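You operate a simulated robot arm through the tools that you are given. There is no shell and no other tool. Be economical: measure what you need, move in short steps, check, and stop when the job is done.

The job below is to be done with a simulated robot arm. You get a single attempt, and the scene is never put back.

Task
Ratchet both straps into the green, turning the turntable half round between them.
Fine: orange strap first; brake on while ratcheting and at the end; mains off at the end.

Only the result counts: the job must be done as asked and must still hold three seconds after the hand-in. Knocking over, shifting, dropping, spilling or breaking anything else fails it.

Robot
A 7-joint arm with a fingered hand on a trunk, on a base that drives. Base frame: it is fixed to the floor where the robot stands at the start and does not move with it; the origin is under the middle of the robot, x ahead of it, y to its left, z up; the surface under the hand at the start is at about z = 460. Readings come in mm, degrees, newtons and seconds.
Its first joint turns from -166.0 to 166.0 degrees. Places, roughly: blue ratchet lever [500, -1000, 500]; blue release lever [400, -1000, 500]; blue strap clamp [500, -200, 500]; first gauge needle [800, -300, 500]; orange ratchet lever [700, -200, 500]; orange release lever [800, -200, 500]; orange strap clamp [700, -1000, 500]; red brake lever [1000, -1500, 800]; red mains knob [1100, -1200, 1100]; second gauge needle [400, -1000, 500]; turntable [600, -600, 400]; yellow turn button [1100, -1300, 1000]. Payload 4 kg.
The tool frame sits at the grasp point between the pads (the TCP): z along the fingers, y along the line on which they close. The tips reach 30 mm beyond it. The gripper opens to 104 mm. The gripper's body begins 35 mm behind the TCP. The gripper is a hand of 4 fingers: y runs from the thumb to the fingers, the wrist lies at [-15, -113, -190] in the tool frame, and closing takes about 1.5 s.
Orientation is told as [roll, pitch, yaw] about the base's x, y, z axes, in that order, counted from this pose: with the fingers straight down and the wrist toward the robot, the tool's x, y and z point along [0, 1, 0], [1, 0, 0] and [0, 0, -1] of the base frame.

Tools
- The arm moves only by the tool move_arm. Its argument "commands" is a list of rows, each an object of numbers (a shift or turn left out is 0, a gripper value left out holds the last): "tx", "ty", "tz": the shift along the tool's x, y, z in mm; "ax", "ay", "az": the turn, a rotation vector about the tool's x, y, z in degrees; "fingers": the closure in counts, from 0 (fully open) to 255 (shut). In form: [{"tx": .., "ty": .., "tz": .., "ax": .., "ay": .., "az": .., "fingers": ..}, ...]. A call has 1 to 20 rows; each row is the pose to reach, as a shift and turn from the pose commanded when the call began, along the tool's axes at that moment. Rows are played at 5 a second. More than 50 mm and 8.6 degrees between two rows, or a gripper value outside its range, and nothing of the call is played. A pose out of reach is approached as far as the arm can. The call stops where the force on the tool passes 40 N (or 10 N more than at its start, if that is more) or the arm is blocked; 0.2 s more then pass. Each finger travels about 153 mm/s and halts on what it meets, pressing with about 34 N; the grip force reading is that of the motor and also rises with nothing between the fingers. The clock runs only during rows and for 0.2 s after the last one: add rows that repeat a pose to give the fingers time. The reply holds the time, the measured pose of the TCP, the force on the tool along the base axes, the opening and the grip force, in the units named above and with some noise, with the torque about the TCP (base axes, N m) and any sound that the robot's microphone picked up, and new pictures: "pictures" is both (left out), scene, wrist or none.
- Cameras (640 x 400 px; columns grow to the right, rows downward): "scene" is now at [257.7, 125.1, 1205.6]; the picture's right is [-0.97, -0.23, 0.00], its down [-0.18, 0.76, -0.62] and it looks along [0.14, -0.60, -0.78] (base axes); focal length 282 px, centre (320, 200). "wrist" rides on the gripper at [61, -92, -130] in the tool frame; the picture's right is [-0.81, 0.28, -0.52], its down [-0.53, -0.71, 0.46] and it looks along [-0.24, 0.64, 0.72] (tool axes); focal length 275 px, centre (320, 200). There is no depth. A picture from a camera that has moved, and an enlarged one, comes with that camera's place and axes in the base frame and with its lens.
- base_move(legs): drives the robot by 1 to 6 legs, each [ahead, left, turn to the left] in mm, mm and degrees, along the robot's own axes; the way and the turn of a leg run together, so that a leg with both is an arc; at most 1500 mm and 180 degrees a leg. The arm and the cameras ride along, it lands a little off, and it stops where it bumps. It gives what a move gives, and a new picture of the scene camera.
- hand_shape(shape): the hand has 4 fingers and takes this shape, open, in about a second: jaw (thumb against the fingers, like two jaws); tri (thumb and two fingers); tip (a fingertip pinch); poke (one finger out to press); point (the index stretched); flat (the hand flat); cup (the hand cupped); fist (a fist). The gripper value then closes the fingers along that shape, each until it touches; the sizes above hold for jaw. It gives what a move gives, with no picture.
- head_to(pan, tilt): turns the head with the scene camera to pan (to the left, within 143 degrees either way) and tilt (down, from -29 to 69), counted from straight ahead of the robot. It gives what a move gives, and a new picture of the scene camera.
- zoom(camera, box): a new picture of the part [left, top, right, bottom] of that camera's present view, enlarged. It takes no simulated time.
- hand_in(): hands the job in; it is judged then, once.

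Work in short steps. Places have to be worked out from the pictures, the camera data and where the tool is seen: move nearer, look again, correct. Check each grasp and each placing, and mend what went wrong. You have 120 turns and 260 pictures in all, those below and enlarged ones among them. Open the gripper and draw the arm clear of the work before you hand the job in, unless the task says otherwise; then end with one line.

The tools are called after ">>>" by a JSON object that holds its "api" and its "payload". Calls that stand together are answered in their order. move_arm: Moves the arm, as the interface text tells. Its arguments: {"type":"object","properties":{"commands":{"type":"array","items":{"type":"object","properties":{"tx":{"type":"number"},"ty":{"type":"number"},"tz":{"type":"number"},"ax":{"type":"number"},"ay":{"type":"number"},"az":{"type":"number"},"fingers":{"type":"number"}}}},"pictures":{"type":"string","enum":["both","scene","wrist","none"]}},"required":["commands"]} The other tools are called the same way: hand_shape (shape) gives the hand a shape; base_move (legs) drives the base; head_to (pan, tilt) turns the head that bears the scene camera; zoom (camera, box) takes an enlarged picture of a part of a camera's view; hand_in () hands the job in.

At the start:

```text
time_s: 0.0
position: [220.1, -464.3, 766.7]
tcp_rot: [0.0, 0.0, 0.0]
force: [0.3, -0.5, 0.1]
wrist_torque: [-0.01, 0.01, -0.03]
width: 103.6
gripper_force: 0.1
shape: jaw
robot x, y, heading: [-2.8, -0.4, -0.1]
head pan, tilt: [-76.9, 51.7]
```

scene: 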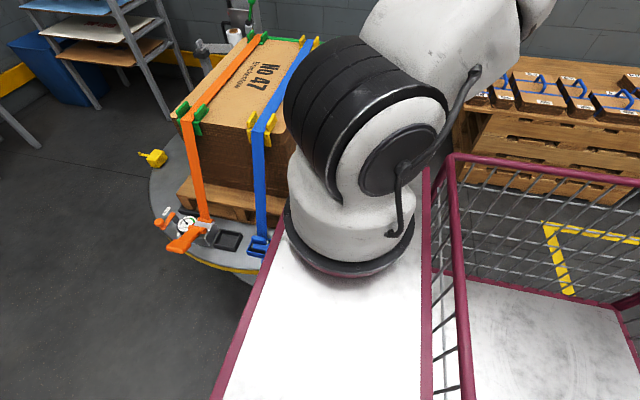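
wrist: 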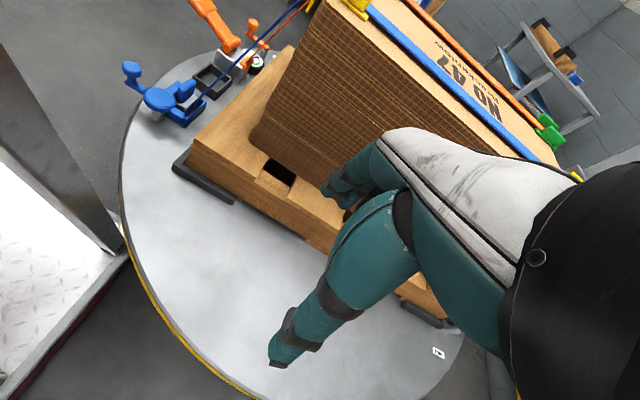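

The picture shows the crate on the turntable with the orange ratchet on the near side. I'll zoom in on the orange ratchet and the console to understand them.

>>> {"api": "zoom", "payload": {"camera": "scene", "box": [140, 190, 300, 290]}}

>>> {"api": "zoom", "payload": {"camera": "scene", "box": [180, 0, 340, 100]}}

>>> {"api": "zoom", "payload": {"camera": "wrist", "box": [110, 0, 310, 125]}}

>>> {"api": "head_to", "payload": {"pan": -60, "tilt": 25}}

```text
4.00 times, centred on (220, 240) of scene
camera zoom: at [257.7, 125.1, 1205.6], right [-0.97, -0.23, 0.0], down [-0.18, 0.76, -0.62], along [0.14, -0.6, -0.78], focal length 1127 px, centre (720, 40)
```

zoom: 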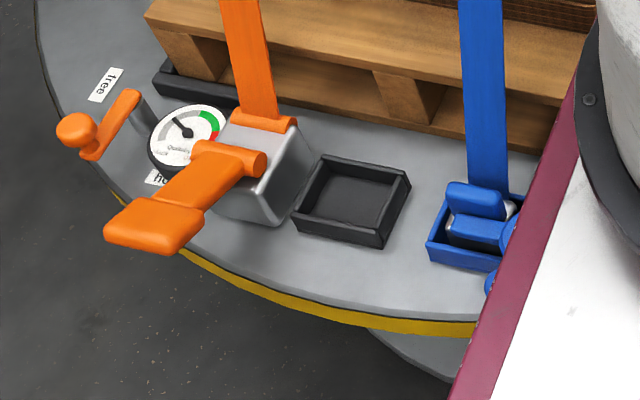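

```text
4.00 times, centred on (260, 50) of scene
camera zoom: at [257.7, 125.1, 1205.6], right [-0.97, -0.23, 0.0], down [-0.18, 0.76, -0.62], along [0.14, -0.6, -0.78], focal length 1127 px, centre (560, 800)
```

zoom: 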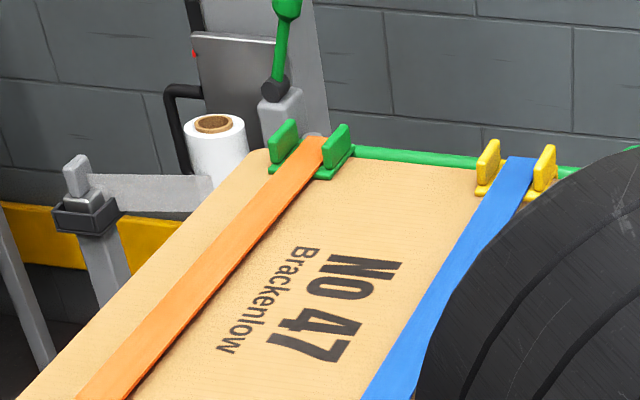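

```text
3.20 times, centred on (210, 62) of wrist
camera zoom: at [127.4, -403.3, 896.7], right [0.28, -0.81, 0.52], down [-0.71, -0.53, -0.46], along [0.64, -0.24, -0.72], focal length 881 px, centre (672, 640)
```

zoom: 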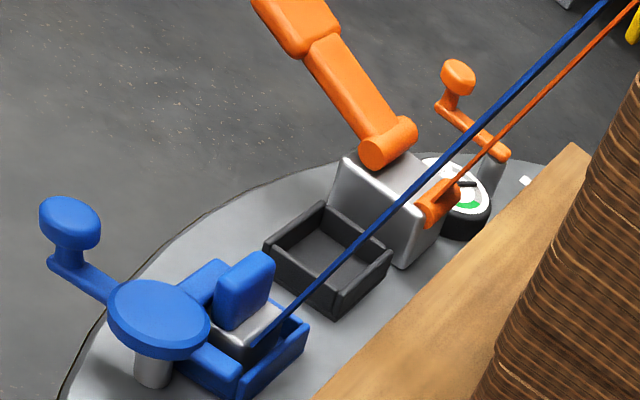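

```text
time_s: 0.9
position: [221.0, -465.4, 765.8]
tcp_rot: [0.0, 0.0, -0.1]
force: [0.1, -0.1, -0.1]
wrist_torque: [-0.01, -0.01, -0.02]
width: 103.9
gripper_force: 0.1
shape: jaw
robot x, y, heading: [0.8, 3.5, 0.1]
head pan, tilt: [-60.0, 25.0]
camera scene: at [286.7, 118.7, 1245.3], right [-0.87, -0.5, 0.0], down [-0.21, 0.37, -0.91], along [0.45, -0.78, -0.42], focal length 282 px, centre (320, 200)
```

scene: 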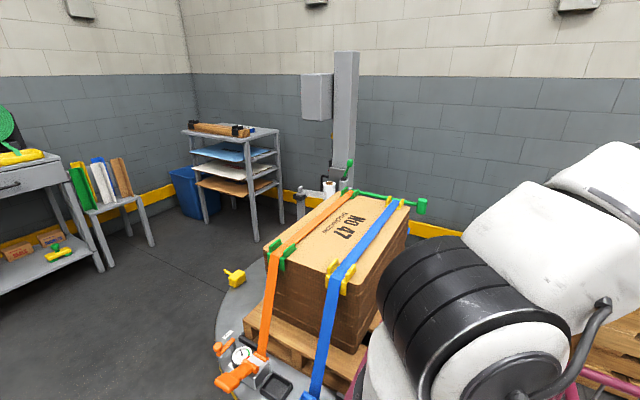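

The orange ratchet is near, and the mast holds the controls on its hidden side. I'll look around to learn what surrounds the robot before driving.

>>> {"api": "head_to", "payload": {"pan": -20, "tilt": 35}}

>>> {"api": "head_to", "payload": {"pan": -110, "tilt": 45}}

>>> {"api": "head_to", "payload": {"pan": 40, "tilt": 40}}

>>> {"api": "head_to", "payload": {"pan": -60, "tilt": 60}}

>>> {"api": "zoom", "payload": {"camera": "wrist", "box": [0, 0, 640, 400]}}

```text
time_s: 2.0
position: [221.7, -464.7, 765.7]
tcp_rot: [0.0, 0.0, 0.0]
force: [-0.7, -1.7, 0.9]
wrist_torque: [0.02, 0.01, 0.01]
width: 103.3
gripper_force: 0.1
shape: jaw
robot x, y, heading: [-3.0, 1.6, -0.0]
head pan, tilt: [-20.0, 35.0]
camera scene: at [323.4, 168.4, 1229.6], right [-0.34, -0.94, 0.0], down [-0.54, 0.2, -0.82], along [0.77, -0.28, -0.57], focal length 282 px, centre (320, 200)
```

scene: 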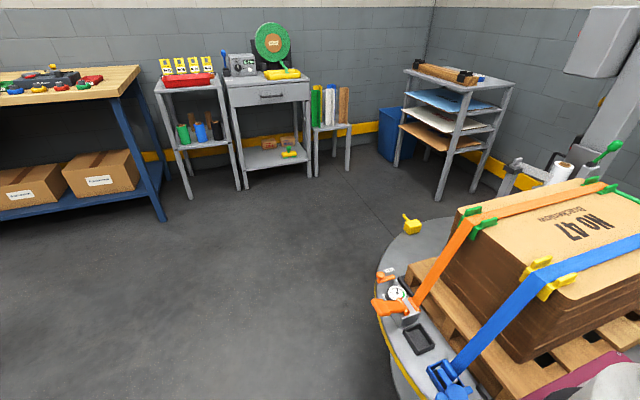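

```text
time_s: 3.6
position: [220.8, -464.3, 766.2]
tcp_rot: [0.0, 0.0, 0.0]
force: [-0.3, -0.2, 0.4]
wrist_torque: [0.02, -0.03, -0.01]
width: 103.5
gripper_force: 0.1
shape: jaw
robot x, y, heading: [-1.9, 1.0, 0.2]
head pan, tilt: [-110.0, 45.0]
camera scene: at [212.9, 122.1, 1214.8], right [-0.94, 0.34, 0.0], down [0.24, 0.66, -0.71], along [-0.24, -0.66, -0.71], focal length 282 px, centre (320, 200)
```

scene: 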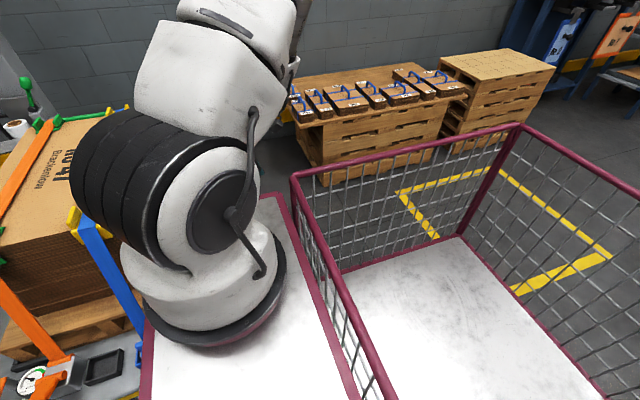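

```text
time_s: 6.0
position: [221.0, -463.6, 765.9]
tcp_rot: [0.0, 0.0, 0.0]
force: [-0.7, 0.4, -0.4]
wrist_torque: [0.01, -0.01, -0.01]
width: 103.5
gripper_force: 0.0
shape: jaw
robot x, y, heading: [-1.8, 0.9, -0.0]
head pan, tilt: [40.0, 40.0]
camera scene: at [305.8, 253.2, 1222.0], right [0.64, -0.77, 0.0], down [-0.49, -0.41, -0.77], along [0.59, 0.49, -0.64], focal length 282 px, centre (320, 200)
```

scene: 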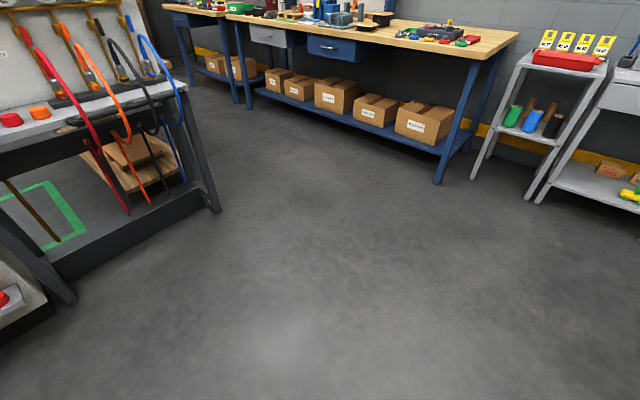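

```text
time_s: 7.7
position: [221.6, -464.7, 766.4]
tcp_rot: [0.0, 0.0, 0.0]
force: [-0.1, 0.3, -0.7]
wrist_torque: [-0.01, -0.02, 0.02]
width: 103.8
gripper_force: 0.2
shape: jaw
robot x, y, heading: [-1.3, -1.1, -0.1]
head pan, tilt: [-60.0, 60.0]
camera scene: at [274.0, 140.8, 1195.3], right [-0.87, -0.5, 0.0], down [-0.43, 0.75, -0.5], along [0.25, -0.43, -0.87], focal length 282 px, centre (320, 200)
```

scene: 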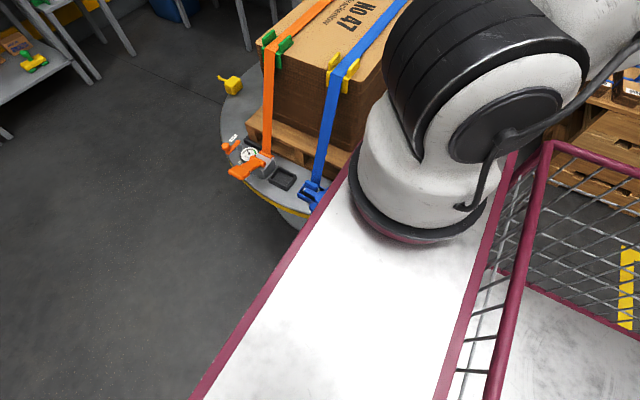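

```text
1.00 times, centred on (320, 200) of wrist (not enlarged: the box is as wide or as high as the picture)
camera zoom: at [127.4, -403.3, 896.7], right [0.28, -0.81, 0.52], down [-0.71, -0.53, -0.46], along [0.64, -0.24, -0.72], focal length 275 px, centre (320, 200)
```

zoom: 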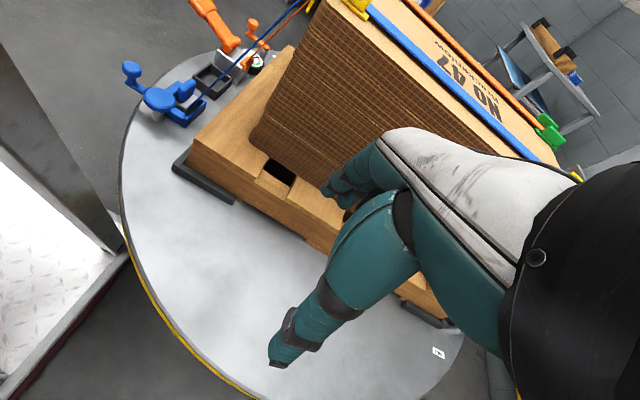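

The arm stands near (255, 0) on a high deck, and the mast with the controls is near (1075, -1250), facing away from here. Before ratcheting I need to see the brake's state, so I first draw the arm in front of the robot, clear of the crate.

>>> {"api": "move_arm", "payload": {"commands": [{"tx": 30, "tz": -30}, {"tx": 60, "tz": -60}, {"tx": 90, "tz": -90}, {"tx": 120, "tz": -120}, {"tx": 150, "tz": -150}, {"tx": 180, "ty": 25, "tz": -160}, {"tx": 210, "ty": 55, "tz": -160}, {"tx": 240, "ty": 85, "tz": -160}, {"tx": 270, "ty": 120, "tz": -160}, {"tx": 300, "ty": 155, "tz": -160}, {"tx": 330, "ty": 190, "tz": -160}, {"tx": 360, "ty": 225, "tz": -160}, {"tx": 390, "ty": 255, "tz": -160}, {"tx": 420, "ty": 285, "tz": -160}], "pictures": "both"}}

```text
time_s: 10.7
position: [639.2, -2.9, 999.8]
tcp_rot: [0.0, 0.1, -0.1]
force: [-0.6, 0.2, 0.3]
wrist_torque: [0.0, -0.04, 0.0]
width: 104.4
gripper_force: 0.1
shape: jaw
out of reach, approached as far as the arm can: row 5, 6, 7, 8, 9, 10, 11, 12, 13, 14
robot x, y, heading: [2.2, 0.4, -0.1]
head pan, tilt: [-60.0, 60.0]
camera scene: at [273.6, 141.0, 1194.9], right [-0.87, -0.5, 0.0], down [-0.44, 0.75, -0.49], along [0.25, -0.43, -0.87], focal length 282 px, centre (320, 200)
camera wrist: at [547.2, 58.4, 1129.8], right [0.28, -0.81, 0.52], down [-0.71, -0.53, -0.45], along [0.64, -0.24, -0.73], focal length 275 px, centre (320, 200)
```

scene: 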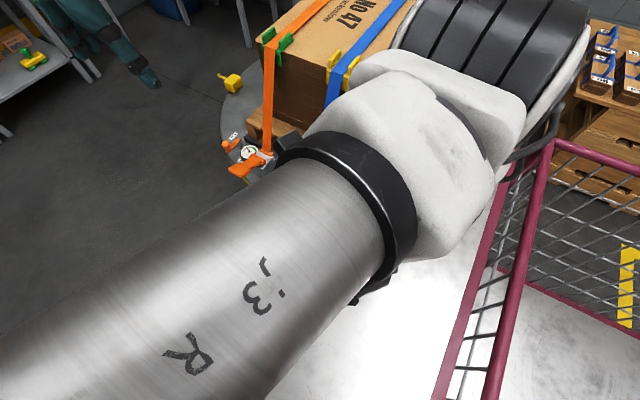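
wrist: 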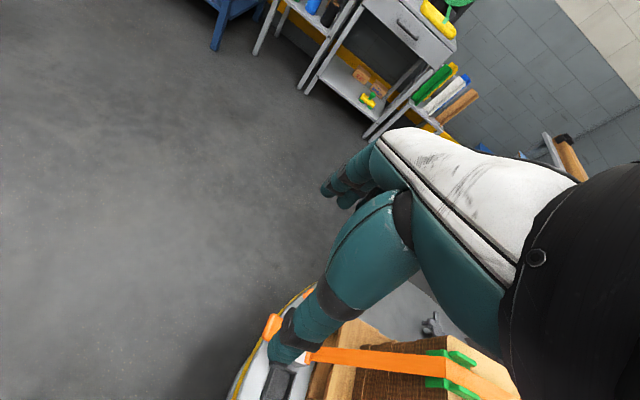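

The arm is now in front of the robot. I drive ahead, turn right 90°, and look at the mast from the +x side.

>>> {"api": "base_move", "payload": {"legs": [[1450, 0, 0], [0, 0, -90]]}}

>>> {"api": "head_to", "payload": {"pan": 15, "tilt": 15}}

```text
time_s: 12.1
position: [675.7, 4.2, 999.3]
tcp_rot: [-0.1, 0.2, 0.0]
force: [-1.1, -0.2, -0.1]
wrist_torque: [0.0, -0.03, -0.01]
width: 104.2
gripper_force: 0.0
shape: jaw
robot x, y, heading: [38.3, 9.8, -0.1]
head pan, tilt: [-60.0, 60.0]
stopped in leg 1: the robot was blocked; the commanded pose is now the measured one
camera scene: at [309.9, 148.3, 1195.2], right [-0.87, -0.5, 0.0], down [-0.43, 0.75, -0.5], along [0.25, -0.43, -0.87], focal length 282 px, centre (320, 200)
```

scene: 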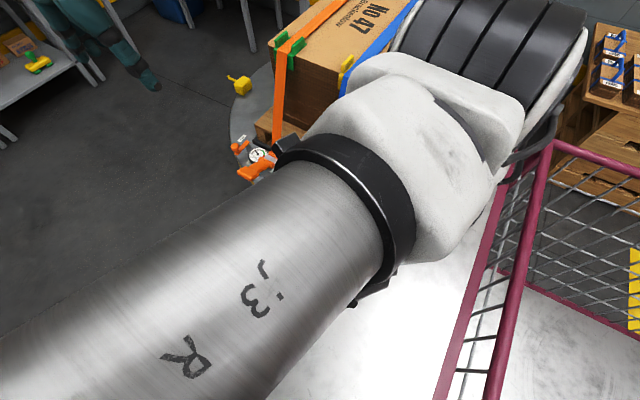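

```text
time_s: 13.6
position: [677.3, 4.0, 997.7]
tcp_rot: [0.0, 0.3, 0.0]
force: [0.0, -0.1, 0.3]
wrist_torque: [-0.01, 0.0, -0.02]
width: 103.8
gripper_force: 0.0
shape: jaw
robot x, y, heading: [34.6, 7.9, 0.2]
head pan, tilt: [15.0, 15.0]
camera scene: at [366.8, 230.1, 1261.5], right [0.26, -0.97, 0.0], down [-0.25, -0.07, -0.97], along [0.93, 0.25, -0.26], focal length 282 px, centre (320, 200)
```

scene: 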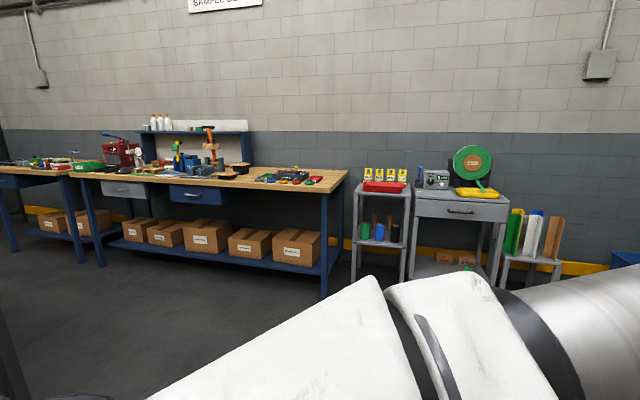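

The base bumped the turntable at 35 mm. I back off slightly, shift left 450, then go round.

>>> {"api": "base_move", "payload": {"legs": [[-40, 0, 0], [0, 450, 0], [1450, 0, 0], [0, 0, -90]]}}

>>> {"api": "head_to", "payload": {"pan": 15, "tilt": 20}}

```text
time_s: 27.3
position: [1453.2, -196.1, 999.0]
tcp_rot: [-0.1, 0.2, -88.9]
force: [-0.1, -0.4, -0.6]
wrist_torque: [0.01, -0.01, 0.01]
width: 103.9
gripper_force: 0.0
shape: jaw
robot x, y, heading: [1444.5, 443.1, -88.8]
head pan, tilt: [15.0, 15.0]
camera scene: at [1675.4, 117.6, 1261.5], right [-0.96, -0.28, 0.0], down [-0.07, 0.25, -0.97], along [0.27, -0.93, -0.26], focal length 282 px, centre (320, 200)
```

scene: 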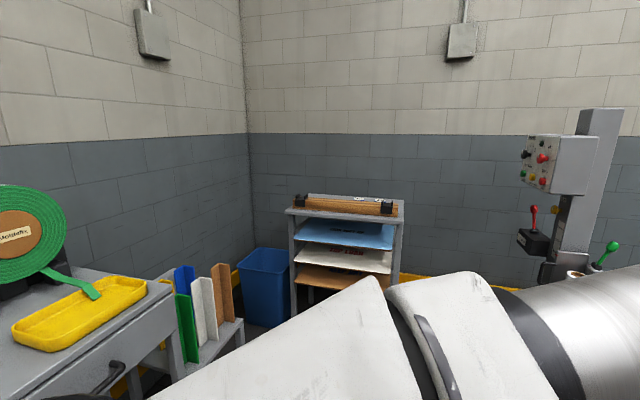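

```text
time_s: 28.0
position: [1454.5, -195.6, 998.4]
tcp_rot: [-0.1, 0.2, -88.9]
force: [0.0, 0.0, -0.6]
wrist_torque: [0.01, 0.01, -0.01]
width: 104.1
gripper_force: 0.2
shape: jaw
robot x, y, heading: [1446.8, 446.0, -88.6]
head pan, tilt: [15.0, 20.0]
camera scene: at [1675.3, 117.9, 1253.4], right [-0.96, -0.28, 0.0], down [-0.09, 0.33, -0.94], along [0.26, -0.9, -0.34], focal length 282 px, centre (320, 200)
```

scene: 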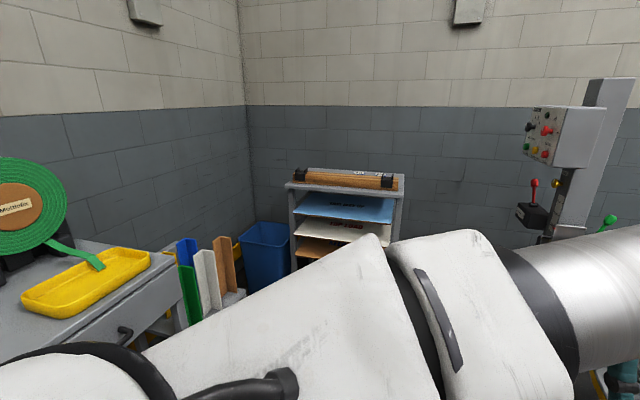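

The panel and the red brake lever are visible. I'll zoom in on them.

>>> {"api": "head_to", "payload": {"pan": -15, "tilt": 20}}

>>> {"api": "zoom", "payload": {"camera": "scene", "box": [300, 70, 460, 170]}}

>>> {"api": "zoom", "payload": {"camera": "scene", "box": [300, 150, 460, 250]}}

```text
time_s: 28.9
position: [1453.4, -195.2, 997.8]
tcp_rot: [-0.1, 0.1, -88.9]
force: [0.2, 0.5, 0.3]
wrist_torque: [-0.04, 0.01, 0.01]
width: 103.8
gripper_force: 0.0
shape: jaw
robot x, y, heading: [1443.3, 448.4, -89.0]
head pan, tilt: [-15.0, 20.0]
camera scene: at [1627.2, 117.0, 1253.4], right [-0.97, 0.24, 0.0], down [0.08, 0.33, -0.94], along [-0.23, -0.91, -0.34], focal length 282 px, centre (320, 200)
```

scene: 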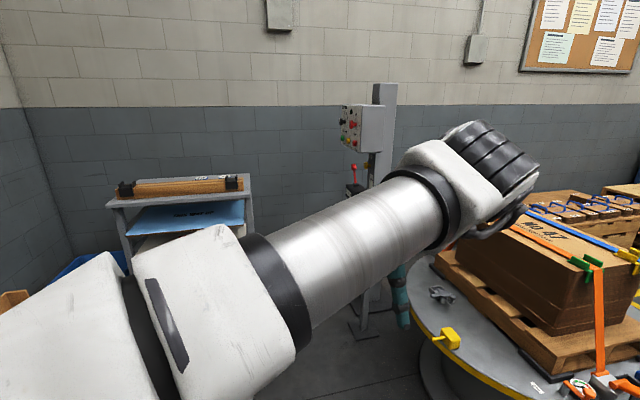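

```text
4.00 times, centred on (380, 120) of scene
camera zoom: at [1627.2, 117.0, 1253.4], right [-0.97, 0.24, 0.0], down [0.08, 0.33, -0.94], along [-0.23, -0.91, -0.34], focal length 1127 px, centre (80, 520)
```

zoom: 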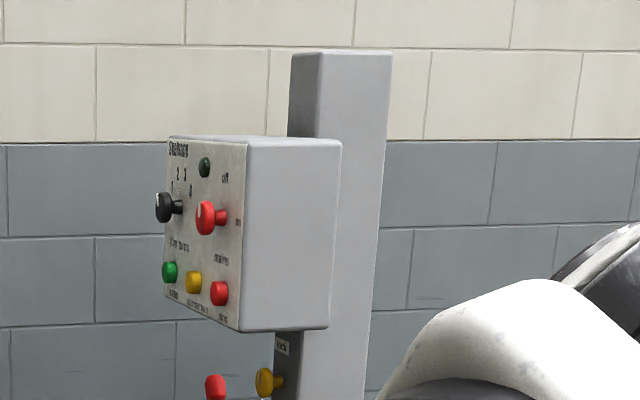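

```text
4.00 times, centred on (380, 200) of scene
camera zoom: at [1627.2, 117.0, 1253.4], right [-0.97, 0.24, 0.0], down [0.08, 0.33, -0.94], along [-0.23, -0.91, -0.34], focal length 1127 px, centre (80, 200)
```

zoom: 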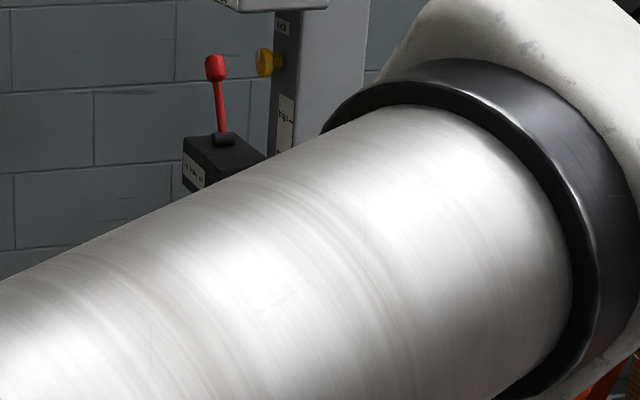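

I'll drive nearer: about 850 ahead with 80 left, for a closer look at the panel from the +x side.

>>> {"api": "base_move", "payload": {"legs": [[850, 80, 0]]}}

>>> {"api": "head_to", "payload": {"pan": -35, "tilt": 15}}

```text
time_s: 33.4
position: [1536.2, -1030.7, 997.6]
tcp_rot: [0.0, 0.2, -89.6]
force: [-0.3, 0.0, 0.1]
wrist_torque: [0.03, 0.03, 0.04]
width: 104.2
gripper_force: 0.0
shape: jaw
robot x, y, heading: [1533.9, -389.8, -89.6]
head pan, tilt: [-15.0, 20.0]
camera scene: at [1713.2, -719.8, 1253.4], right [-0.97, 0.25, 0.0], down [0.09, 0.33, -0.94], along [-0.24, -0.91, -0.34], focal length 282 px, centre (320, 200)
```

scene: 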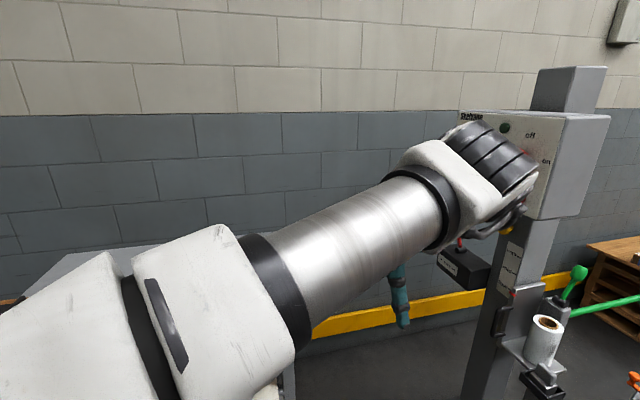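

```text
time_s: 34.2
position: [1535.8, -1030.5, 998.5]
tcp_rot: [0.0, 0.2, -89.6]
force: [-0.1, 0.0, 0.3]
wrist_torque: [0.01, 0.01, 0.02]
width: 104.1
gripper_force: 0.0
shape: jaw
robot x, y, heading: [1533.2, -390.8, -89.5]
head pan, tilt: [-35.0, 15.0]
camera scene: at [1683.7, -706.6, 1261.5], right [-0.82, 0.57, 0.0], down [0.15, 0.21, -0.97], along [-0.55, -0.8, -0.26], focal length 282 px, centre (320, 200)
```

scene: 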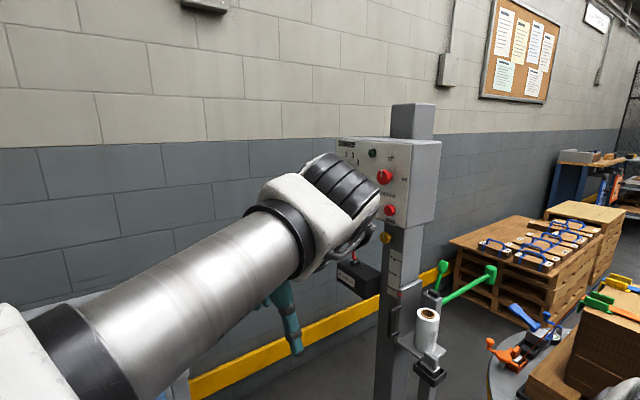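

The hand blocks the view, so I'll use the wrist camera: turn the tool to face -x (towards the panel), then tilt it to look level.

>>> {"api": "move_arm", "payload": {"commands": [{"az": 8}, {"az": 16}, {"az": 24}, {"az": 32}, {"az": 40}, {"az": 48}, {"az": 56}, {"az": 64}, {"az": 72}, {"az": 80}, {"az": 88}, {"az": 90}], "pictures": "none"}}

>>> {"api": "move_arm", "payload": {"commands": [{"ax": -8}, {"ax": -16}, {"ax": -24}, {"ax": -32}, {"ax": -40}, {"ax": -48}]}}

```text
time_s: 35.1
position: [1475.4, -1041.5, 998.1]
tcp_rot: [-0.7, -0.3, -126.4]
force: [-0.1, -1.1, -0.2]
wrist_torque: [0.01, -0.01, 0.01]
width: 104.3
gripper_force: 0.0
shape: jaw
robot x, y, heading: [1533.3, -392.6, -89.5]
head pan, tilt: [-35.0, 15.0]
stopped in row 4: the arm was blocked; the commanded pose is now the measured one
```

```text
time_s: 35.9
position: [1423.9, -1065.3, 1006.0]
tcp_rot: [-0.4, -20.8, -135.4]
force: [-0.2, 0.2, 0.3]
wrist_torque: [0.03, 0.01, 0.0]
width: 104.1
gripper_force: 0.1
shape: jaw
out of reach, approached as far as the arm can: row 2, 3
robot x, y, heading: [1535.7, -393.9, -89.7]
head pan, tilt: [-35.0, 15.0]
stopped in row 3: the arm was blocked; the commanded pose is now the measured one
camera scene: at [1683.8, -707.0, 1261.5], right [-0.82, 0.57, 0.0], down [0.15, 0.21, -0.97], along [-0.55, -0.8, -0.26], focal length 282 px, centre (320, 200)
camera wrist: at [1560.1, -1017.0, 1094.6], right [-0.62, 0.52, 0.59], down [-0.02, 0.74, -0.68], along [-0.79, -0.43, -0.45], focal length 275 px, centre (320, 200)
```

scene: 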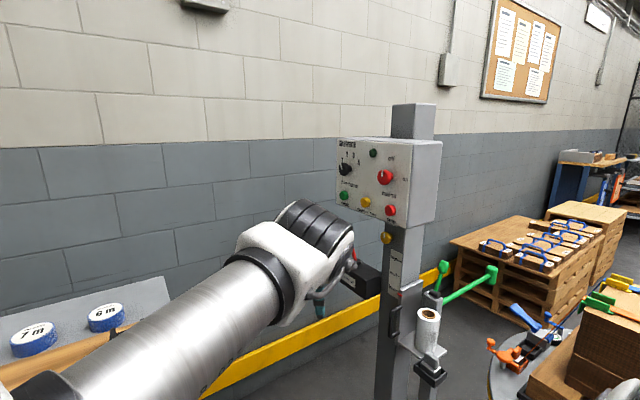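
wrist: 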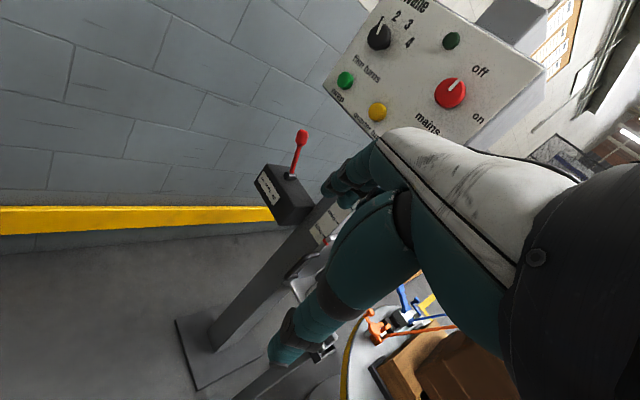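

Now both views show the panel. I zoom in on it and on the brake.

>>> {"api": "zoom", "payload": {"camera": "wrist", "box": [320, 0, 560, 150]}}

>>> {"api": "zoom", "payload": {"camera": "wrist", "box": [230, 100, 390, 200]}}

>>> {"api": "zoom", "payload": {"camera": "scene", "box": [320, 125, 450, 206]}}

>>> {"api": "zoom", "payload": {"camera": "scene", "box": [320, 215, 450, 296]}}

>>> {"api": "zoom", "payload": {"camera": "scene", "box": [470, 260, 630, 360]}}

```text
2.67 times, centred on (440, 75) of wrist
camera zoom: at [1560.1, -1017.0, 1094.6], right [-0.62, 0.52, 0.59], down [-0.02, 0.74, -0.68], along [-0.79, -0.43, -0.45], focal length 734 px, centre (0, 533)
```

zoom: 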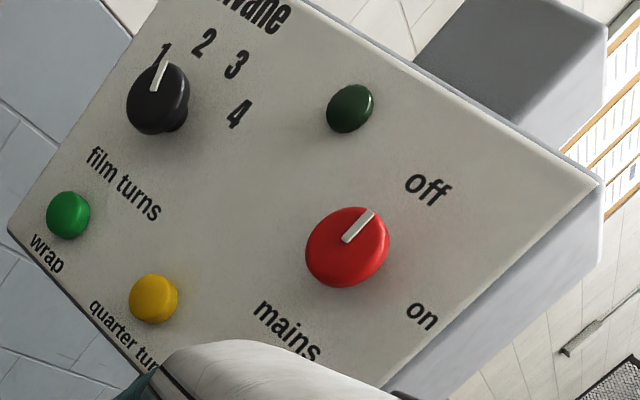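

```text
4.00 times, centred on (310, 150) of wrist
camera zoom: at [1560.1, -1017.0, 1094.6], right [-0.62, 0.52, 0.59], down [-0.02, 0.74, -0.68], along [-0.79, -0.43, -0.45], focal length 1101 px, centre (360, 400)
```

zoom: 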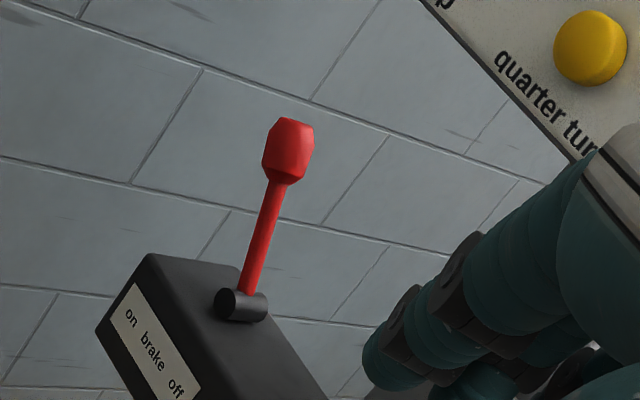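

```text
4.92 times, centred on (385, 166) of scene
camera zoom: at [1683.8, -707.0, 1261.5], right [-0.82, 0.57, 0.0], down [0.15, 0.21, -0.97], along [-0.55, -0.8, -0.26], focal length 1387 px, centre (0, 370)
```

zoom: 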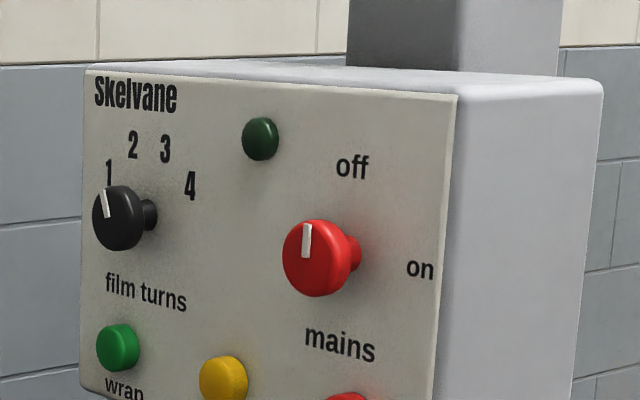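

```text
4.92 times, centred on (385, 256) of scene
camera zoom: at [1683.8, -707.0, 1261.5], right [-0.82, 0.57, 0.0], down [0.15, 0.21, -0.97], along [-0.55, -0.8, -0.26], focal length 1387 px, centre (0, -73)
```

zoom: 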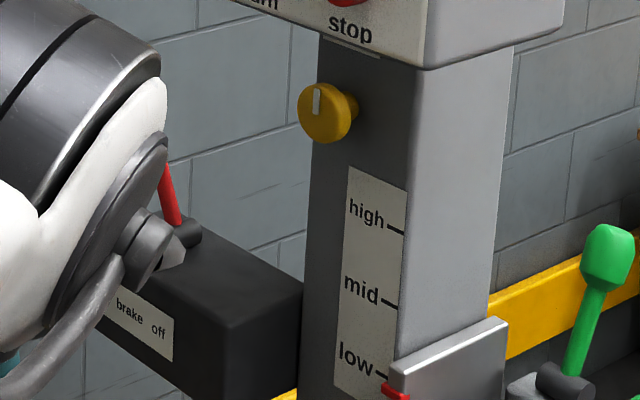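

```text
4.00 times, centred on (550, 310) of scene
camera zoom: at [1683.8, -707.0, 1261.5], right [-0.82, 0.57, 0.0], down [0.15, 0.21, -0.97], along [-0.55, -0.8, -0.26], focal length 1127 px, centre (-600, -240)
```

zoom: 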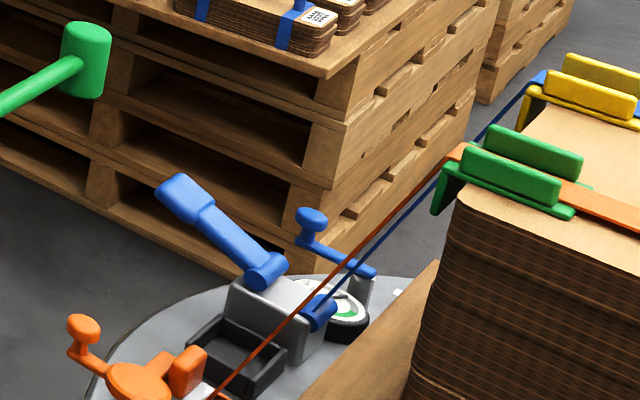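

Mains is off and the brake lever leans to "on", so the orange strap can be ratcheted first. I drive back round to the orange side, facing the turntable from +y.

>>> {"api": "base_move", "payload": {"legs": [[-950, 0, 0], [0, -830, 0]]}}

>>> {"api": "head_to", "payload": {"pan": -15, "tilt": 50}}

```text
time_s: 44.9
position: [573.7, -134.2, 1004.2]
tcp_rot: [-0.3, -20.9, -135.1]
force: [0.8, 0.4, -1.0]
wrist_torque: [-0.01, 0.0, 0.0]
width: 103.9
gripper_force: 0.0
shape: jaw
robot x, y, heading: [682.0, 542.1, -89.7]
head pan, tilt: [-35.0, 15.0]
camera scene: at [831.9, 225.0, 1261.5], right [-0.82, 0.57, 0.0], down [0.15, 0.21, -0.97], along [-0.55, -0.8, -0.26], focal length 282 px, centre (320, 200)
```

scene: 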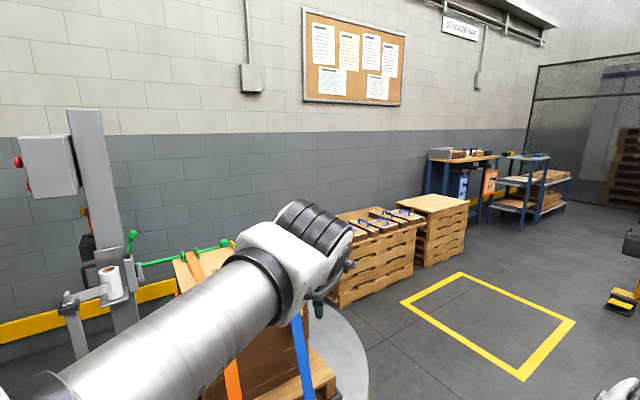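

```text
time_s: 45.9
position: [573.8, -134.7, 1005.5]
tcp_rot: [-0.3, -20.8, -135.2]
force: [-0.3, 0.0, 0.2]
wrist_torque: [0.02, 0.0, 0.01]
width: 104.0
gripper_force: 0.0
shape: jaw
robot x, y, heading: [683.4, 541.4, -89.5]
head pan, tilt: [-15.0, 50.0]
camera scene: at [865.3, 227.5, 1207.9], right [-0.97, 0.25, 0.0], down [0.19, 0.74, -0.64], along [-0.16, -0.62, -0.77], focal length 282 px, centre (320, 200)
```

scene: 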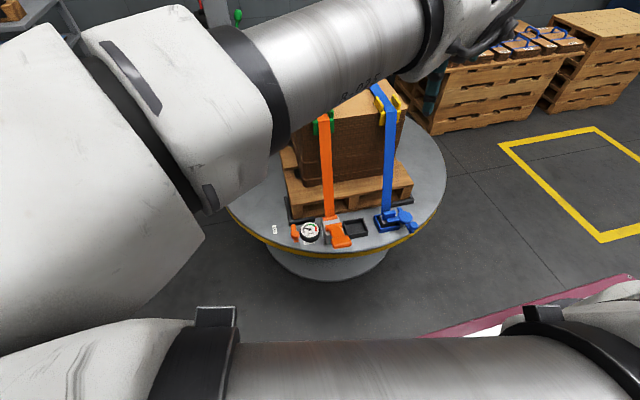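

Good view of the ratchet from here; zoom in.

>>> {"api": "zoom", "payload": {"camera": "scene", "box": [260, 200, 420, 300]}}

>>> {"api": "zoom", "payload": {"camera": "scene", "box": [270, 210, 350, 260]}}

```text
4.00 times, centred on (340, 250) of scene
camera zoom: at [865.3, 227.5, 1207.9], right [-0.97, 0.25, 0.0], down [0.19, 0.74, -0.64], along [-0.16, -0.62, -0.77], focal length 1127 px, centre (240, 0)
```

zoom: 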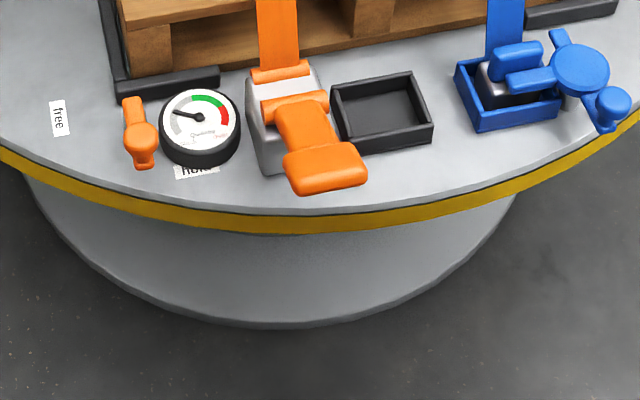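

```text
8.00 times, centred on (310, 235) of scene
camera zoom: at [865.3, 227.5, 1207.9], right [-0.97, 0.25, 0.0], down [0.19, 0.74, -0.64], along [-0.16, -0.62, -0.77], focal length 2254 px, centre (400, -80)
```

zoom: 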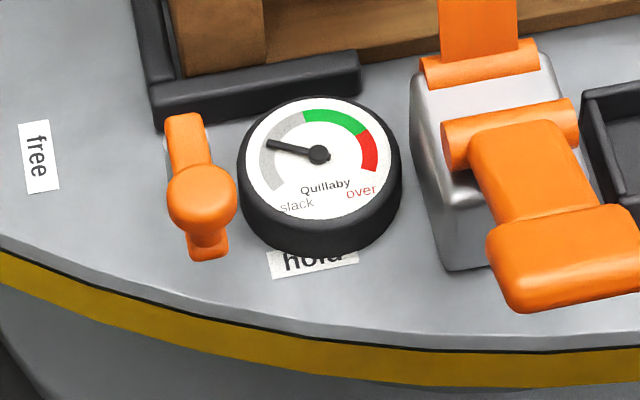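

Needle is at "slack", lever grip appears at about (707, -150, 543) with its pivot at about (707, -222, 515), pumping about an x-axis. I'll level the tool and yaw it so that the fingers close along x (yaw 180).

>>> {"api": "move_arm", "payload": {"commands": [{"ax": 7}, {"ax": 14}, {"ax": 20.8}], "pictures": "none"}}

>>> {"api": "move_arm", "payload": {"commands": [{"az": 8, "tz": 20}, {"az": 16, "tz": 40}, {"az": 24, "tz": 60}, {"az": 32, "tz": 80}, {"az": 40, "tz": 100}, {"az": 45, "tz": 120}, {"az": 45, "tz": 120}], "pictures": "both"}}

```text
time_s: 46.7
position: [559.8, -134.4, 997.9]
tcp_rot: [-9.6, -10.4, -135.0]
force: [-0.2, 0.7, -0.4]
wrist_torque: [0.0, -0.02, 0.01]
width: 103.9
gripper_force: 0.2
shape: jaw
robot x, y, heading: [681.5, 540.1, -89.6]
head pan, tilt: [-15.0, 50.0]
stopped in row 3: the arm was blocked; the commanded pose is now the measured one
```

```text
time_s: 48.3
position: [531.8, -134.6, 881.9]
tcp_rot: [0.9, -13.5, 178.8]
force: [-0.3, -0.7, -0.2]
wrist_torque: [0.01, 0.02, 0.02]
width: 104.1
gripper_force: 0.0
shape: jaw
robot x, y, heading: [680.0, 538.6, -89.7]
head pan, tilt: [-15.0, 50.0]
camera scene: at [865.6, 227.5, 1207.8], right [-0.97, 0.25, 0.0], down [0.19, 0.74, -0.64], along [-0.16, -0.62, -0.77], focal length 282 px, centre (320, 200)
camera wrist: at [649.2, -196.6, 987.0], right [-0.13, 0.82, 0.56], down [0.59, 0.52, -0.62], along [-0.79, 0.25, -0.56], focal length 275 px, centre (320, 200)
```

scene: 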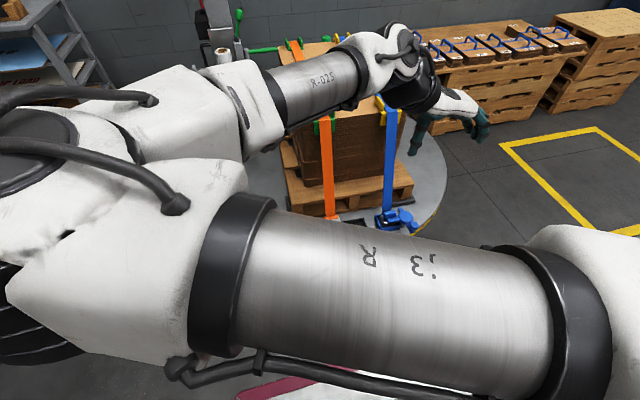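
wrist: 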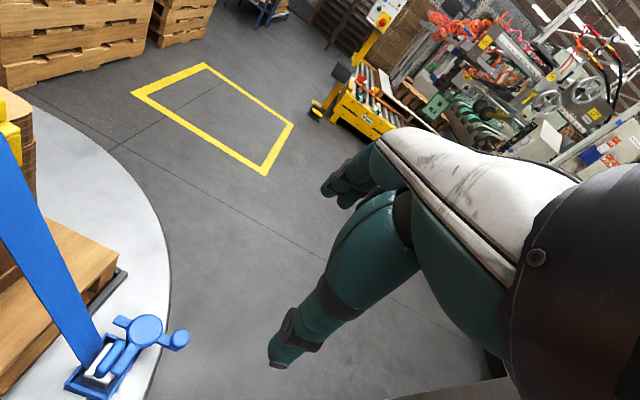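

The pose works. I level the tool (ax +13.5), then go above the lever grip.

>>> {"api": "move_arm", "payload": {"commands": [{"ax": 7}, {"ax": 13.5}, {"ax": 13.5}], "pictures": "none"}}

>>> {"api": "move_arm", "payload": {"commands": [{"ty": -25, "tz": 20}, {"ty": -50, "tz": 40}, {"ty": -75, "tz": 60}, {"ty": -100, "tz": 80}, {"ty": -125, "tz": 100}, {"ty": -150, "tz": 120}, {"ty": -175, "tx": 10, "tz": 140}, {"ty": -175, "tx": 10, "tz": 160}], "pictures": "both"}}

```text
time_s: 49.1
position: [532.9, -133.8, 881.6]
tcp_rot: [0.7, -0.1, 179.1]
force: [0.2, 0.4, 0.2]
wrist_torque: [0.04, 0.04, 0.02]
width: 103.8
gripper_force: 0.1
shape: jaw
robot x, y, heading: [683.5, 541.7, -89.5]
head pan, tilt: [-15.0, 50.0]
```

```text
time_s: 50.9
position: [706.5, -150.9, 723.8]
tcp_rot: [0.7, -0.2, 179.2]
force: [0.4, 1.2, -0.5]
wrist_torque: [0.0, -0.02, 0.01]
width: 104.1
gripper_force: 0.0
shape: jaw
robot x, y, heading: [682.8, 542.1, -89.3]
head pan, tilt: [-15.0, 50.0]
camera scene: at [865.6, 227.5, 1207.8], right [-0.97, 0.25, 0.0], down [0.19, 0.74, -0.64], along [-0.16, -0.62, -0.77], focal length 282 px, centre (320, 200)
camera wrist: at [795.5, -211.3, 853.5], right [-0.26, 0.82, 0.51], down [0.72, 0.52, -0.46], along [-0.64, 0.24, -0.73], focal length 275 px, centre (320, 200)
```

scene: 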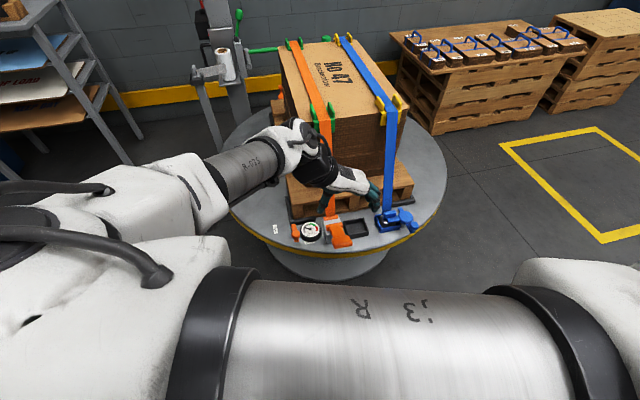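
wrist: 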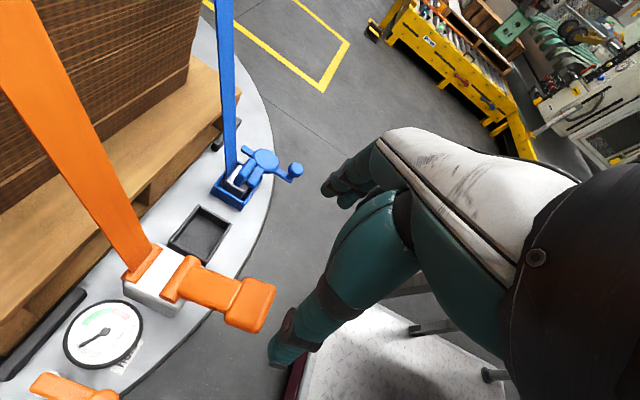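

The grip sits at about (706, -142, 545) by the wrist view too. I descend with open fingers straddling it in x.

>>> {"api": "move_arm", "payload": {"commands": [{"tx": -6, "tz": 30}, {"tx": -10, "tz": 60}, {"tx": -10, "tz": 90}, {"tx": -10, "tz": 115}, {"tx": -10, "tz": 135}, {"tx": -10, "tz": 150}], "pictures": "both"}}

>>> {"api": "zoom", "payload": {"camera": "scene", "box": [270, 160, 430, 260]}}

```text
time_s: 52.3
position: [705.3, -141.6, 571.4]
tcp_rot: [0.6, -0.2, 179.1]
force: [0.9, -0.3, 0.3]
wrist_torque: [-0.02, 0.02, -0.02]
width: 103.9
gripper_force: 0.1
shape: jaw
robot x, y, heading: [682.3, 544.7, -89.6]
head pan, tilt: [-15.0, 50.0]
camera scene: at [865.6, 227.5, 1207.8], right [-0.97, 0.25, 0.0], down [0.19, 0.74, -0.64], along [-0.16, -0.62, -0.77], focal length 282 px, centre (320, 200)
camera wrist: at [795.4, -202.4, 703.0], right [-0.26, 0.82, 0.51], down [0.72, 0.52, -0.46], along [-0.64, 0.24, -0.73], focal length 275 px, centre (320, 200)
```

scene: 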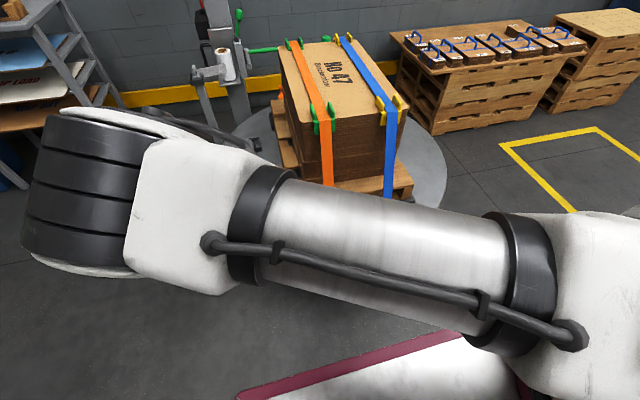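
wrist: 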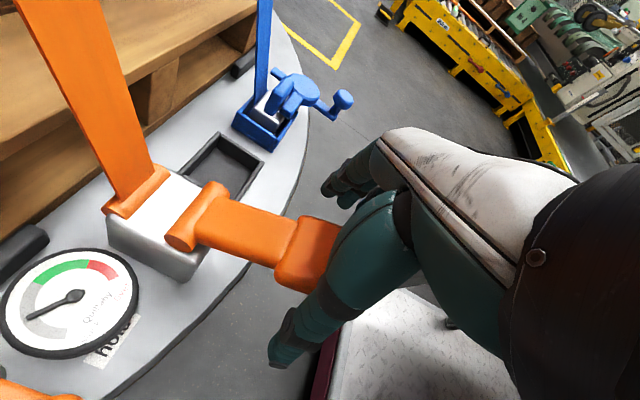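

```text
4.00 times, centred on (350, 210) of scene
camera zoom: at [865.6, 227.5, 1207.8], right [-0.97, 0.25, 0.0], down [0.19, 0.74, -0.64], along [-0.16, -0.62, -0.77], focal length 1127 px, centre (200, 160)
```

zoom: 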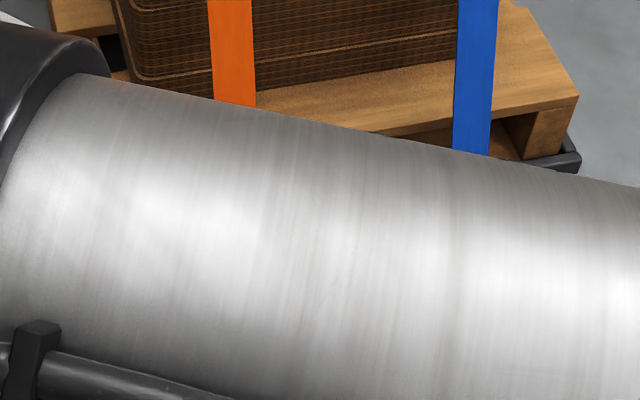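

The grip is between the pads and the gauge is readable in the wrist view. I lower 22 mm and close.

>>> {"api": "move_arm", "payload": {"commands": [{"tz": 12, "tx": 4}, {"tz": 24, "tx": 4}, {"tz": 24, "tx": 4, "fingers": 255}, {"tz": 24, "tx": 4, "fingers": 255}, {"tz": 24, "tx": 4, "fingers": 255}, {"tz": 24, "tx": 4, "fingers": 255}, {"tz": 24, "tx": 4, "fingers": 255}, {"tz": 24, "tx": 4, "fingers": 255}], "pictures": "wrist"}}

```text
time_s: 54.1
position: [706.1, -144.7, 547.5]
tcp_rot: [0.7, -0.1, 179.2]
force: [10.1, 1.5, -13.9]
wrist_torque: [-0.01, -0.03, -0.02]
width: 32.1
gripper_force: 34.1
shape: jaw
robot x, y, heading: [681.2, 541.3, -89.5]
head pan, tilt: [-15.0, 50.0]
camera wrist: at [795.4, -206.7, 678.3], right [-0.26, 0.82, 0.51], down [0.72, 0.52, -0.46], along [-0.64, 0.24, -0.73], focal length 275 px, centre (320, 200)
```

wrist: 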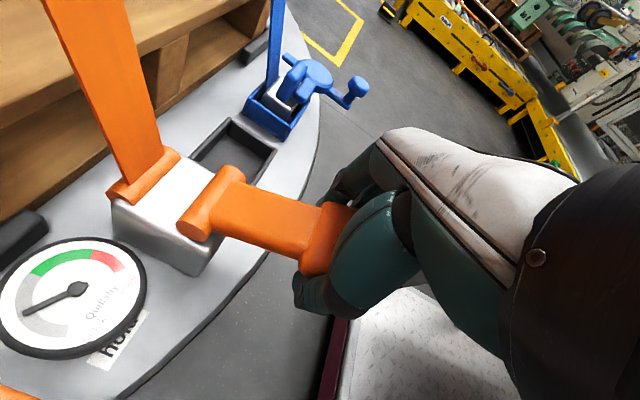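

Grip held. I raise the lever along its arc by 30° first, to feel the force and listen for clicks.

>>> {"api": "move_arm", "payload": {"commands": [{"tx": 2, "tz": -6}, {"tx": 4.9, "tz": -12.8}, {"tx": 8, "tz": -19}, {"tx": 11.9, "tz": -24.5}, {"tx": 16, "tz": -30}, {"tx": 20.9, "tz": -34.8}], "pictures": "wrist"}}

```text
time_s: 54.5
position: [706.8, -145.3, 547.8]
tcp_rot: [0.4, 0.0, 179.3]
force: [0.7, -3.4, -27.5]
wrist_torque: [0.0, 0.09, 0.02]
width: 31.4
gripper_force: 34.0
shape: jaw
robot x, y, heading: [680.5, 541.8, -89.6]
head pan, tilt: [-15.0, 50.0]
stopped in row 1: the force on the tool passed its limit at 49 N (the readings are from after the stop); the commanded pose is now the measured one
camera wrist: at [796.2, -206.4, 678.9], right [-0.27, 0.82, 0.51], down [0.72, 0.52, -0.46], along [-0.64, 0.25, -0.73], focal length 275 px, centre (320, 200)
```

wrist: 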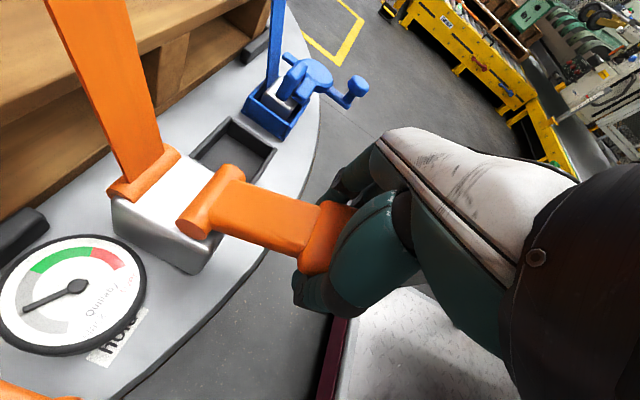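

Upward is stopped hard at once, so this looks like the lever's upper stop; I'll try downward.

>>> {"api": "move_arm", "payload": {"commands": [{"tz": 3}, {"tz": 7}, {"tz": 12}, {"tz": 18}], "pictures": "wrist"}}

```text
time_s: 55.5
position: [706.3, -146.2, 547.4]
tcp_rot: [0.6, -0.2, 179.2]
force: [9.8, 1.3, -4.4]
wrist_torque: [0.0, -0.03, -0.04]
width: 32.1
gripper_force: 33.7
shape: jaw
out of reach, approached as far as the arm can: row 2, 3, 4
robot x, y, heading: [683.6, 543.3, -89.4]
head pan, tilt: [-15.0, 50.0]
camera wrist: at [795.8, -206.7, 677.7], right [-0.26, 0.82, 0.51], down [0.72, 0.52, -0.46], along [-0.64, 0.25, -0.73], focal length 275 px, centre (320, 200)
```

wrist: 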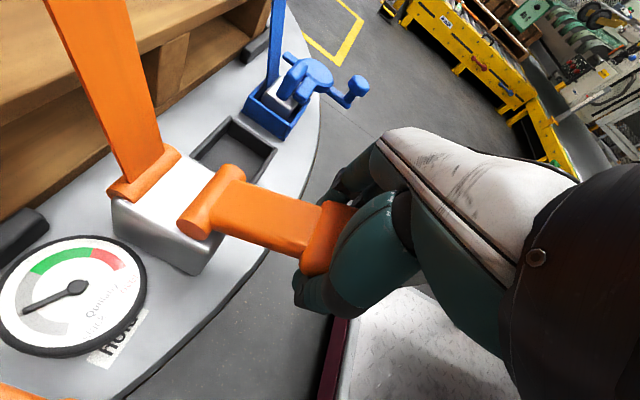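

Downward is out of the arm's reach in this posture, and the upward try was abrupt. I try upward gently in 1 mm rows.

>>> {"api": "move_arm", "payload": {"commands": [{"tz": -1}, {"tz": -2}, {"tz": -3, "tx": 1}, {"tz": -4, "tx": 1.5}, {"tz": -5, "tx": 2}, {"tz": -6, "tx": 2.2}, {"tz": -7, "tx": 2.6}, {"tz": -8, "tx": 3}], "pictures": "wrist"}}

```text
time_s: 56.5
position: [706.1, -144.9, 547.2]
tcp_rot: [0.3, 0.0, 179.2]
force: [0.9, -4.9, -24.4]
wrist_torque: [0.03, 0.04, -0.01]
width: 31.3
gripper_force: 33.9
shape: jaw
robot x, y, heading: [683.5, 542.1, -89.3]
head pan, tilt: [-15.0, 50.0]
stopped in row 5: the force on the tool passed its limit at 42 N (the readings are from after the stop); the commanded pose is now the measured one
camera wrist: at [796.3, -206.6, 678.6], right [-0.27, 0.82, 0.51], down [0.72, 0.52, -0.46], along [-0.64, 0.25, -0.73], focal length 275 px, centre (320, 200)
```

wrist: 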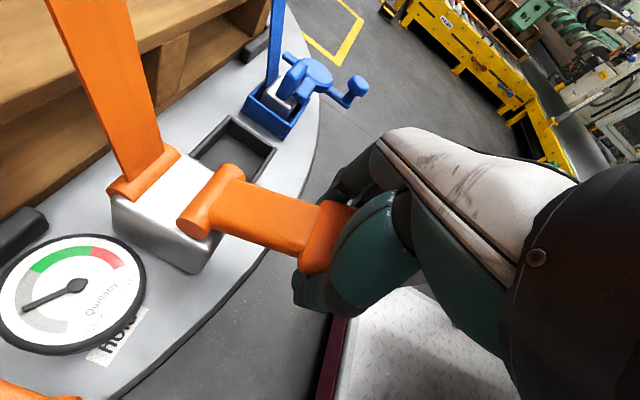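

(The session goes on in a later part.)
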